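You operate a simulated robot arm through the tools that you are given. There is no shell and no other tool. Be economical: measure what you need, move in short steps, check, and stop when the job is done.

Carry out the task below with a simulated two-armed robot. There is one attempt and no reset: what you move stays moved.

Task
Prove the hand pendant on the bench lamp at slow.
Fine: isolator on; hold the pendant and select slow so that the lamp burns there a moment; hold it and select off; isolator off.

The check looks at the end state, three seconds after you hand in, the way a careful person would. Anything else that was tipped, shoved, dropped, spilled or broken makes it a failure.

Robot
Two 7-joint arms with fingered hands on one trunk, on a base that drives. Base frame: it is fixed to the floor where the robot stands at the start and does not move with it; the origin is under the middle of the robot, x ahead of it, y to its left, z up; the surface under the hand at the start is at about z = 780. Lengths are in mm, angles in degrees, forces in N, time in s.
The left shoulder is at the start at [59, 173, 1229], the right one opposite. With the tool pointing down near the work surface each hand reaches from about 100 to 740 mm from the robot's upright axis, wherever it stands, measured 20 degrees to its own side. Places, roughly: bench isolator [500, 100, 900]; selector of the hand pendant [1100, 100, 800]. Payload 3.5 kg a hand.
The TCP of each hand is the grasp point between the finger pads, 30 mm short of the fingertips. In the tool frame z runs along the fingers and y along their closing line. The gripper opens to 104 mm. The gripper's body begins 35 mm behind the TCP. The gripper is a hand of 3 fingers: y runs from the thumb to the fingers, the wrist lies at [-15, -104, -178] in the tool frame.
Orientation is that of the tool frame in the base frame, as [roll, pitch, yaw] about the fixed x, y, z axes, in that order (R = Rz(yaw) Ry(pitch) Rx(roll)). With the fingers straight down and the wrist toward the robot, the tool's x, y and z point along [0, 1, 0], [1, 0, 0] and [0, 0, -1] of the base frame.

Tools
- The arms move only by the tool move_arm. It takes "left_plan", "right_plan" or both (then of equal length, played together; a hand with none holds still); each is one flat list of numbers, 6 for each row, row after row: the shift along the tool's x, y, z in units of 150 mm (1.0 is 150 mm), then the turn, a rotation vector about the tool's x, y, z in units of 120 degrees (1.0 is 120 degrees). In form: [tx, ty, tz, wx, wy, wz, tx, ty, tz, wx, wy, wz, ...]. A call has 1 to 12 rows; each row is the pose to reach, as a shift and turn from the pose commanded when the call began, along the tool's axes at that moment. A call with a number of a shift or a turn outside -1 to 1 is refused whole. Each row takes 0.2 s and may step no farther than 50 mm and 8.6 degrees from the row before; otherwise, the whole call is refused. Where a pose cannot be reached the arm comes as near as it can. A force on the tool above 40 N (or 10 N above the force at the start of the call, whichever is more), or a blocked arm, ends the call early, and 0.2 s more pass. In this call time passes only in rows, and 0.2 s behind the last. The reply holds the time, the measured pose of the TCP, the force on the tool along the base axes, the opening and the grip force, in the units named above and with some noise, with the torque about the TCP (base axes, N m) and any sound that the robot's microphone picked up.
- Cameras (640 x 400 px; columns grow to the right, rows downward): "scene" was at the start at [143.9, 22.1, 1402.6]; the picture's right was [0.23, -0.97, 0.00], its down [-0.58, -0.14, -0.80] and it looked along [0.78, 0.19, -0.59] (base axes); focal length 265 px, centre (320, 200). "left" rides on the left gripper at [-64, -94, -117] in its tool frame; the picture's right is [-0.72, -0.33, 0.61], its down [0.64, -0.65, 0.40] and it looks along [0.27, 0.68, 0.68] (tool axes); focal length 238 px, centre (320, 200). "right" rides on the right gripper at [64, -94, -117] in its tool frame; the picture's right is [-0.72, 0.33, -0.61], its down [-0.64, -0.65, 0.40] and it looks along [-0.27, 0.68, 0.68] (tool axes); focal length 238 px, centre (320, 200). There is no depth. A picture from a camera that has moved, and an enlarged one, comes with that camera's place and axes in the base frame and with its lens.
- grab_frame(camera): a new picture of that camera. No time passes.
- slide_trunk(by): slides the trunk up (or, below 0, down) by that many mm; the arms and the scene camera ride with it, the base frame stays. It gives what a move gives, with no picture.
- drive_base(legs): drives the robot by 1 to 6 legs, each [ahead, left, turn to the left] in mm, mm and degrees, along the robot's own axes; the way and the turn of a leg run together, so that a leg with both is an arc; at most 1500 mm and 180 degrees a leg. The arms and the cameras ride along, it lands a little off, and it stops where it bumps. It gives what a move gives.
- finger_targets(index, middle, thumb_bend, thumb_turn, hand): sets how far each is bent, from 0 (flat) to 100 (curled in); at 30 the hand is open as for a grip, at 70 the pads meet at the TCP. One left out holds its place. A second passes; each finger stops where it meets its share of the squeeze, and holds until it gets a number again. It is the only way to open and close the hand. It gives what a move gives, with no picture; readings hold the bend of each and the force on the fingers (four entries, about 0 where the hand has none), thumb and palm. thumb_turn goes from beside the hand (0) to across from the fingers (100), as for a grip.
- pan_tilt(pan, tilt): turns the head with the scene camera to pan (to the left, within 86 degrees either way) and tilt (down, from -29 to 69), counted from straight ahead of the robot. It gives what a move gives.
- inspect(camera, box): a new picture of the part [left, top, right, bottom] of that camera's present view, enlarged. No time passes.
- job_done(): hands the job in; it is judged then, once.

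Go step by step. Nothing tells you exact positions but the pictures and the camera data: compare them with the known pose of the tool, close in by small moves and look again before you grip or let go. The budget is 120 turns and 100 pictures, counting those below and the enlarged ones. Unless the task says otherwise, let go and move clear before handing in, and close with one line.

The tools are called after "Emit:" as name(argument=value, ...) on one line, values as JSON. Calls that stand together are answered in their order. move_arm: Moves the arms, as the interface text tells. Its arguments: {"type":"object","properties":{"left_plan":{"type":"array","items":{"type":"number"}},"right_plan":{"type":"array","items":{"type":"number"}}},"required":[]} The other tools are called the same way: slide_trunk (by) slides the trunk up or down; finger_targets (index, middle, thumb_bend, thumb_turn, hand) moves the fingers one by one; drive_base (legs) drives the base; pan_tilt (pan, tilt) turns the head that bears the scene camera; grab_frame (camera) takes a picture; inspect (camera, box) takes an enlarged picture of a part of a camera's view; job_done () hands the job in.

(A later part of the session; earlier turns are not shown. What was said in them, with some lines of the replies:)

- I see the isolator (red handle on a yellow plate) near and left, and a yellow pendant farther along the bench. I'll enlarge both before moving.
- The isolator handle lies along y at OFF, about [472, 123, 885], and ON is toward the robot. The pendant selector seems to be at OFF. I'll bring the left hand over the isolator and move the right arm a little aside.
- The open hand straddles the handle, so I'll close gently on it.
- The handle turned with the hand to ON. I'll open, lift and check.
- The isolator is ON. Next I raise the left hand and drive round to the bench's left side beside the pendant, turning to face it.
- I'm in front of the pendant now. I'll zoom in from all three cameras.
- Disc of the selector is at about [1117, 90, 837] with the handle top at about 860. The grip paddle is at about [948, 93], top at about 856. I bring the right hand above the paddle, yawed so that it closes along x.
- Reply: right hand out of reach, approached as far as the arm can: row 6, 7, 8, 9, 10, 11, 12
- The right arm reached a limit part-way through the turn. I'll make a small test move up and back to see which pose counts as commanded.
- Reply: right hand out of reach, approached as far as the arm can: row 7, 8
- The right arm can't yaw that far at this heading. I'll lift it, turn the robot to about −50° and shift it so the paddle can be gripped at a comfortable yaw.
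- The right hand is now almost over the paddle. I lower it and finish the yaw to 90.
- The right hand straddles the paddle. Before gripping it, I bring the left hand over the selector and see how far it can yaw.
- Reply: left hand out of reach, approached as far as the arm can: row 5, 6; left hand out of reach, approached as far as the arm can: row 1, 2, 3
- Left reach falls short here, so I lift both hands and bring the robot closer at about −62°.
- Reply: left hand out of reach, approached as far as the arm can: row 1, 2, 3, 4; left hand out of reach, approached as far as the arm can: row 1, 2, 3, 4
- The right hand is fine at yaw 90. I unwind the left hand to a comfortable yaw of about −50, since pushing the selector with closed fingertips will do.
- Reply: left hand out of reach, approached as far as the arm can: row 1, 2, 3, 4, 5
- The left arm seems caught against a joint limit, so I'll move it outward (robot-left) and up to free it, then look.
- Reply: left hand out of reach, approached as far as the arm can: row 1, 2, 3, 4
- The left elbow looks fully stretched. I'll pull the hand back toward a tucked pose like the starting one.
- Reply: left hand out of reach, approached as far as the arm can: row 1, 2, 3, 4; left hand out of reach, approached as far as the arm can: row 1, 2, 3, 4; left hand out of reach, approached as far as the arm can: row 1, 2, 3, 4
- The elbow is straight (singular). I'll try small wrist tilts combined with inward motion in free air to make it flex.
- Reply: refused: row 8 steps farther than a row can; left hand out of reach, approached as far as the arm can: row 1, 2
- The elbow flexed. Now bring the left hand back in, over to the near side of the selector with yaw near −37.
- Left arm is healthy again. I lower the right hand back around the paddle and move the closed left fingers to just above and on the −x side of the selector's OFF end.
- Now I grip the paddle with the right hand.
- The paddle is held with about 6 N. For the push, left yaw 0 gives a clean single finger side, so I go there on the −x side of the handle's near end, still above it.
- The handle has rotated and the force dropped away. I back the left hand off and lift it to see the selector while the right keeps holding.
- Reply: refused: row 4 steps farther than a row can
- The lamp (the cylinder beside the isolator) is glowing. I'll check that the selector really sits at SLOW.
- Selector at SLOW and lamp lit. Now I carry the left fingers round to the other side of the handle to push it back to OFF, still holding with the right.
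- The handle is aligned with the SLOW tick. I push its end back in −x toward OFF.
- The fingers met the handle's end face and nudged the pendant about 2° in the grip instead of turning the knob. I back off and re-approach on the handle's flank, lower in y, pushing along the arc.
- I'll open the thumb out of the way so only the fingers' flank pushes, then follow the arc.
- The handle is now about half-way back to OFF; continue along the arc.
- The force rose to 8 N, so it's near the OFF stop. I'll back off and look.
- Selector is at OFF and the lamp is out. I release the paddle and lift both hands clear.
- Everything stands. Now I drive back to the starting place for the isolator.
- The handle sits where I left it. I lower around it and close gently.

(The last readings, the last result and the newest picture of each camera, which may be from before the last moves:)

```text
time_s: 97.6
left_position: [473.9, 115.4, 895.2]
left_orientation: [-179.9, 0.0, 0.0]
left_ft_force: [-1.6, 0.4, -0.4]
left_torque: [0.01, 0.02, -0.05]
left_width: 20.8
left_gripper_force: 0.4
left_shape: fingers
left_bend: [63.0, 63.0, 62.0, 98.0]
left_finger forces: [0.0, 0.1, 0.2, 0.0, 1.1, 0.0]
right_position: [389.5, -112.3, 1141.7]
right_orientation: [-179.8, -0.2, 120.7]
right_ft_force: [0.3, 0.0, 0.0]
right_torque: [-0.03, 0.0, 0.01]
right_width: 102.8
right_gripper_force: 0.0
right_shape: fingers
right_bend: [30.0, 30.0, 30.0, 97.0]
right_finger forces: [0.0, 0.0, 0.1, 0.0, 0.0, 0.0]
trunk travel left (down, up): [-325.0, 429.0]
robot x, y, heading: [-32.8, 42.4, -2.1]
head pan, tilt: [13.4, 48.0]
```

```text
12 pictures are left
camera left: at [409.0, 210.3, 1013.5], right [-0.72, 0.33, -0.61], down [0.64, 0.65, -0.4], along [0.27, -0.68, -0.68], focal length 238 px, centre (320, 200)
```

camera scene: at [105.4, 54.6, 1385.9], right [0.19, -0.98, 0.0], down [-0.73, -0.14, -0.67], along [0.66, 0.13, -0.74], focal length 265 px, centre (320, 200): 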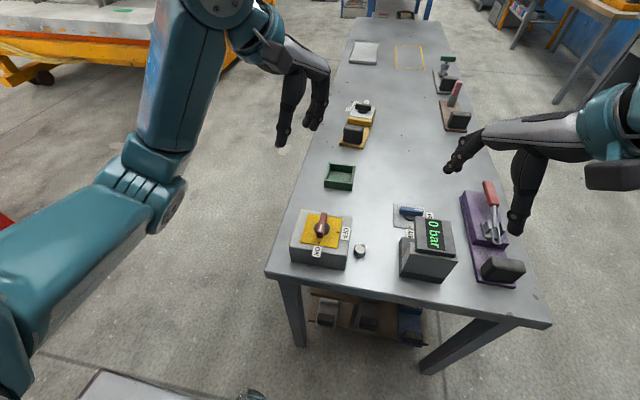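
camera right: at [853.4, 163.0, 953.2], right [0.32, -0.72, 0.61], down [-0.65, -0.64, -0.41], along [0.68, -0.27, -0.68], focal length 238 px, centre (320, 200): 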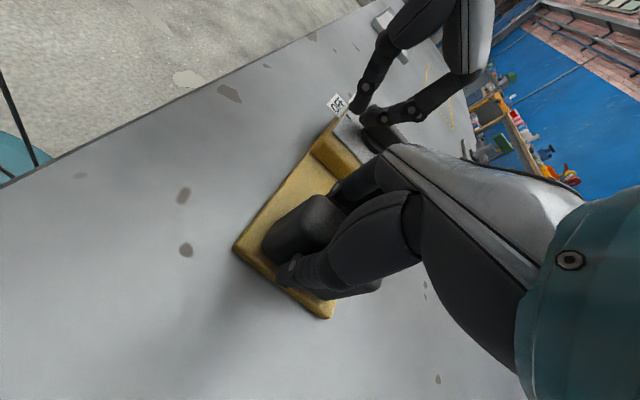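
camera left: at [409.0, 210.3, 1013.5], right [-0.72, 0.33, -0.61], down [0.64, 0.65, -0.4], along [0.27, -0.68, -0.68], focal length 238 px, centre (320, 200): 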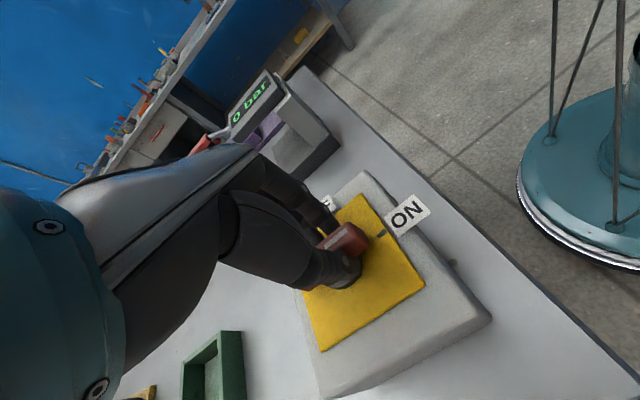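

Emit:
move_arm(left_plan=[0.015, -0.01, 0.02, 0, 0, -0.068, 0.015, -0.01, 0.02, 0, 0, -0.136, 0.015, -0.01, 0.02, 0, 0, -0.204, 0.015, -0.01, 0.02, 0, 0, -0.272, 0.015, -0.01, 0.02, 0, 0, -0.34, 0.015, -0.01, 0.02, 0, 0, -0.408, 0.015, -0.01, 0.02, 0, 0, -0.476, 0.015, -0.01, 0.02, 0, 0, -0.544, 0.015, -0.01, 0.02, 0, 0, -0.612, 0.015, -0.01, 0.02, 0, 0, -0.68, 0.015, -0.01, 0.02, 0, 0, -0.75])

Emit:
grab_frame(camera="left")

```text
time_s: 100.0
left_position: [479.1, 118.6, 891.7]
left_orientation: [179.7, 0.0, 90.0]
left_ft_force: [7.5, 2.8, 23.8]
left_torque: [0.08, -0.47, -0.03]
left_width: 21.7
left_gripper_force: 13.7
left_shape: fingers
left_bend: [61.0, 59.0, 63.0, 98.0]
left_finger forces: [8.4, 11.8, 0.0, 0.0, 6.1, 0.0]
right_position: [388.7, -114.0, 1142.2]
right_orientation: [-179.9, -0.1, 120.6]
right_ft_force: [0.6, -0.7, 0.0]
right_torque: [-0.01, 0.0, -0.03]
right_width: 102.8
right_gripper_force: 0.1
right_shape: fingers
right_bend: [30.0, 30.0, 30.0, 97.0]
right_finger forces: [0.0, 0.0, 0.0, 0.1, 0.1, 0.0]
trunk travel left (down, up): [-325.0, 429.0]
robot x, y, heading: [-29.2, 40.3, -2.2]
head pan, tilt: [13.4, 48.0]
```

```text
11 pictures are left
camera left: at [383.4, 54.4, 1009.3], right [-0.32, -0.72, -0.62], down [-0.65, 0.64, -0.41], along [0.69, 0.27, -0.67], focal length 238 px, centre (320, 200)
```

left: 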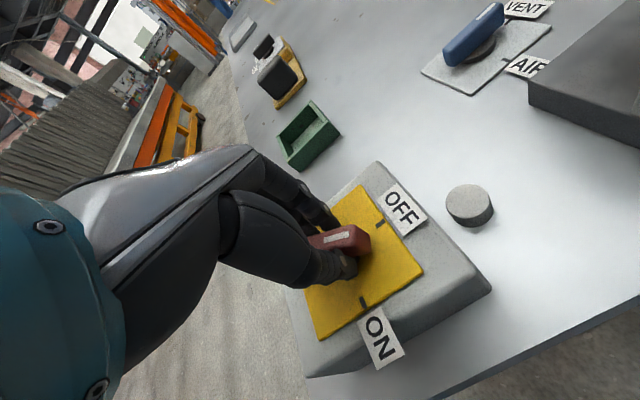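

The handle seems a few degrees short of OFF. I'll ease up 2 mm and turn slightly further.

Emit:
move_arm(left_plan=[0, 0, -0.015, 0, 0, -0.05, 0, 0.0, -0.02, 0, 0, -0.1])

Emit:
finger_targets(hand="left", index=30, middle=30, thumb_bend=30)

Emit:
move_arm(left_plan=[0, 0, -0.3, 0, 0, 0, 0, 0, -0.6, 0, 0, 0, 0, 0, -0.9, 0, 0, 0])

Emit:
inspect(camera="left", box=[340, 180, 560, 360])

```text
time_s: 100.6
left_position: [477.5, 118.9, 892.9]
left_orientation: [-179.9, -0.1, 102.2]
left_ft_force: [7.2, 4.9, 13.4]
left_torque: [0.22, -0.45, 0.01]
left_width: 22.1
left_gripper_force: 8.5
left_shape: fingers
left_bend: [60.0, 59.0, 63.0, 97.0]
left_finger forces: [5.8, 9.7, 0.0, 0.0, 0.9, 0.0]
right_position: [389.4, -114.0, 1140.1]
right_orientation: [-179.8, -0.1, 120.7]
right_ft_force: [0.7, 0.2, -0.2]
right_torque: [0.04, 0.01, 0.0]
right_width: 102.9
right_gripper_force: 0.0
right_shape: fingers
right_bend: [30.0, 30.0, 30.0, 97.0]
right_finger forces: [0.0, 0.0, 0.0, 0.0, 0.0, 0.0]
trunk travel left (down, up): [-325.0, 429.0]
robot x, y, heading: [-31.7, 37.3, -2.2]
head pan, tilt: [13.4, 48.0]
```

```text
time_s: 101.6
left_position: [477.9, 117.3, 892.6]
left_orientation: [180.0, -0.2, 101.9]
left_ft_force: [0.4, 0.1, -0.1]
left_torque: [-0.03, 0.03, -0.01]
left_width: 102.5
left_gripper_force: 0.0
left_shape: fingers
left_bend: [30.0, 30.0, 30.0, 97.0]
left_finger forces: [0.0, 0.0, 0.0, 0.1, 0.1, 0.1]
right_position: [390.7, -112.7, 1143.1]
right_orientation: [-179.9, -0.1, 120.7]
right_ft_force: [0.2, -0.2, -0.1]
right_torque: [0.02, 0.06, -0.03]
right_width: 102.7
right_gripper_force: 0.2
right_shape: fingers
right_bend: [30.0, 30.0, 30.0, 97.0]
right_finger forces: [0.0, 0.1, 0.1, 0.0, 0.0, 0.0]
trunk travel left (down, up): [-325.0, 429.0]
robot x, y, heading: [-32.2, 40.1, -2.4]
head pan, tilt: [13.4, 48.0]
```

```text
time_s: 102.4
left_position: [482.5, 117.8, 1028.1]
left_orientation: [-179.9, -0.1, 102.0]
left_ft_force: [-0.2, -0.5, 0.6]
left_torque: [0.01, -0.02, 0.02]
left_width: 103.0
left_gripper_force: 0.0
left_shape: fingers
left_bend: [30.0, 30.0, 30.0, 97.0]
left_finger forces: [0.0, 0.1, 0.0, 0.0, 0.0, 0.0]
right_position: [389.3, -114.1, 1141.0]
right_orientation: [-179.9, -0.1, 120.6]
right_ft_force: [-0.4, -0.2, -0.2]
right_torque: [-0.03, 0.02, 0.01]
right_width: 102.8
right_gripper_force: 0.0
right_shape: fingers
right_bend: [30.0, 30.0, 30.0, 97.0]
right_finger forces: [0.0, 0.1, 0.0, 0.0, 0.0, 0.1]
trunk travel left (down, up): [-325.0, 429.0]
robot x, y, heading: [-32.8, 43.2, -2.3]
head pan, tilt: [13.4, 48.0]
```

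```text
2.22 times, centred on (450, 270) of left
camera zoom: at [402.4, 35.8, 1146.6], right [-0.17, -0.77, -0.61], down [-0.77, 0.49, -0.4], along [0.61, 0.41, -0.68], focal length 530 px, centre (31, 44)
```

zoom: 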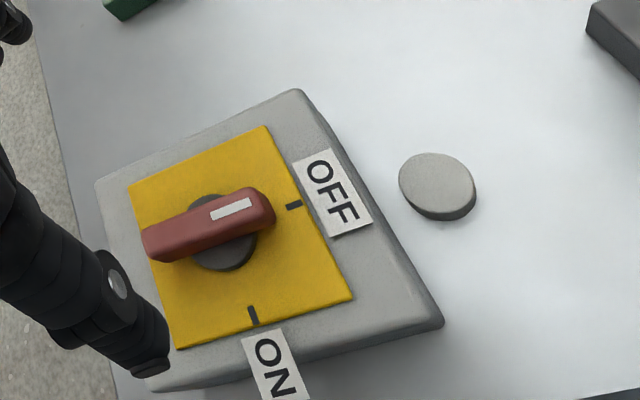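

The isolator reads OFF and the lamp is out. One last overall look before handing in.

Emit:
move_arm(left_plan=[0, -0.1, -0.3, 0, 0, 0, 0.1, -0.2, -0.5, 0, 0, 0, 0.3, -0.3, -0.7, 0, 0, 0])

Emit:
grab_frame(camera="scene")

Emit:
inspect(camera="scene", box=[280, 200, 380, 270])

Emit:
inspect(camera="scene", box=[320, 80, 420, 160])

```text
time_s: 103.2
left_position: [470.3, 178.1, 1070.0]
left_orientation: [179.0, -2.8, 103.9]
left_ft_force: [-0.1, 0.4, 0.0]
left_torque: [-0.02, -0.02, 0.01]
left_width: 102.9
left_gripper_force: 0.0
left_shape: fingers
left_bend: [30.0, 30.0, 30.0, 97.0]
left_finger forces: [0.0, 0.0, 0.0, 0.0, 0.1, 0.0]
left hand out of reach, approached as far as the arm can: row 1, 2, 3
right_position: [388.9, -113.0, 1141.8]
right_orientation: [-179.9, -0.1, 120.7]
right_ft_force: [0.1, 0.3, -0.5]
right_torque: [0.03, -0.03, -0.01]
right_width: 102.9
right_gripper_force: 0.0
right_shape: fingers
right_bend: [30.0, 30.0, 30.0, 97.0]
right_finger forces: [0.1, 0.0, 0.0, 0.0, 0.0, 0.0]
trunk travel left (down, up): [-325.0, 429.0]
robot x, y, heading: [-32.3, 41.7, -2.2]
head pan, tilt: [13.4, 48.0]
```

```text
9 pictures are left
camera scene: at [105.1, 54.7, 1385.9], right [0.19, -0.98, 0.0], down [-0.73, -0.14, -0.67], along [0.66, 0.13, -0.74], focal length 265 px, centre (320, 200)
```

scene: 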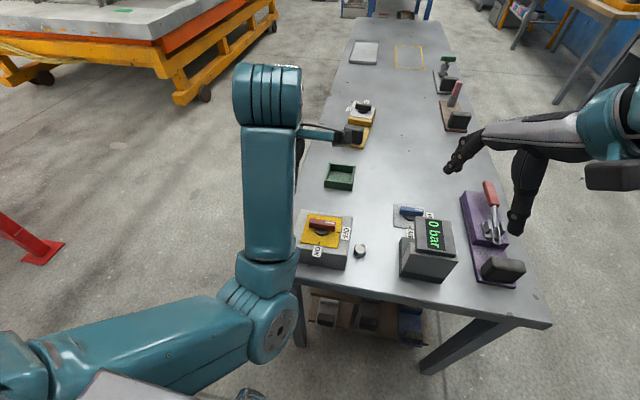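

```text
5.71 times, centred on (330, 235) of scene
camera zoom: at [105.1, 54.7, 1385.9], right [0.19, -0.98, 0.0], down [-0.73, -0.14, -0.67], along [0.66, 0.13, -0.74], focal length 1513 px, centre (263, 0)
```

zoom: 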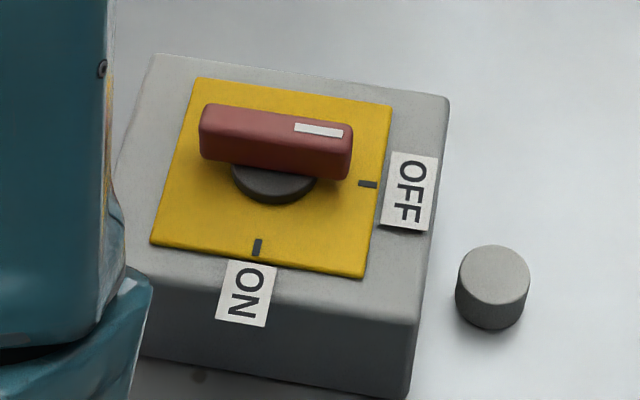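

```text
5.00 times, centred on (370, 120) of scene
camera zoom: at [105.1, 54.7, 1385.9], right [0.19, -0.98, 0.0], down [-0.73, -0.14, -0.67], along [0.66, 0.13, -0.74], focal length 1324 px, centre (70, 600)
```

zoom: 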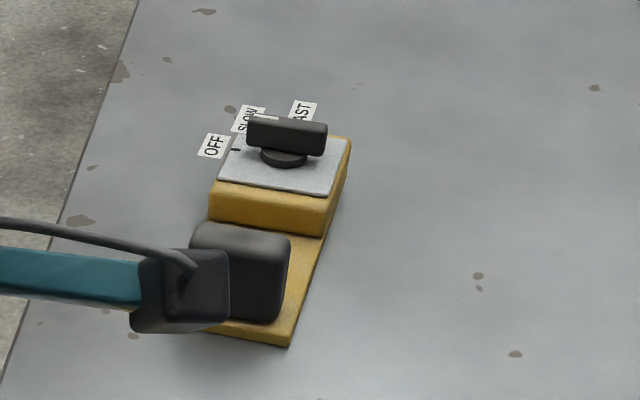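

The isolator is at OFF, the selector at OFF, the lamp is dark, and both hands are open and clear. Handing in.

Emit:
job_done()

```text
The job is handed in.
```

The pendant is proved at slow: with the isolator on and the pendant held, the lamp lit at SLOW and went out at OFF, and the isolator is now off. On the way back to OFF the pendant slipped in the grip, turning about 4° and shifting roughly 10 to 15 mm at the selector end. I left it there; nothing else on the bench looked disturbed.
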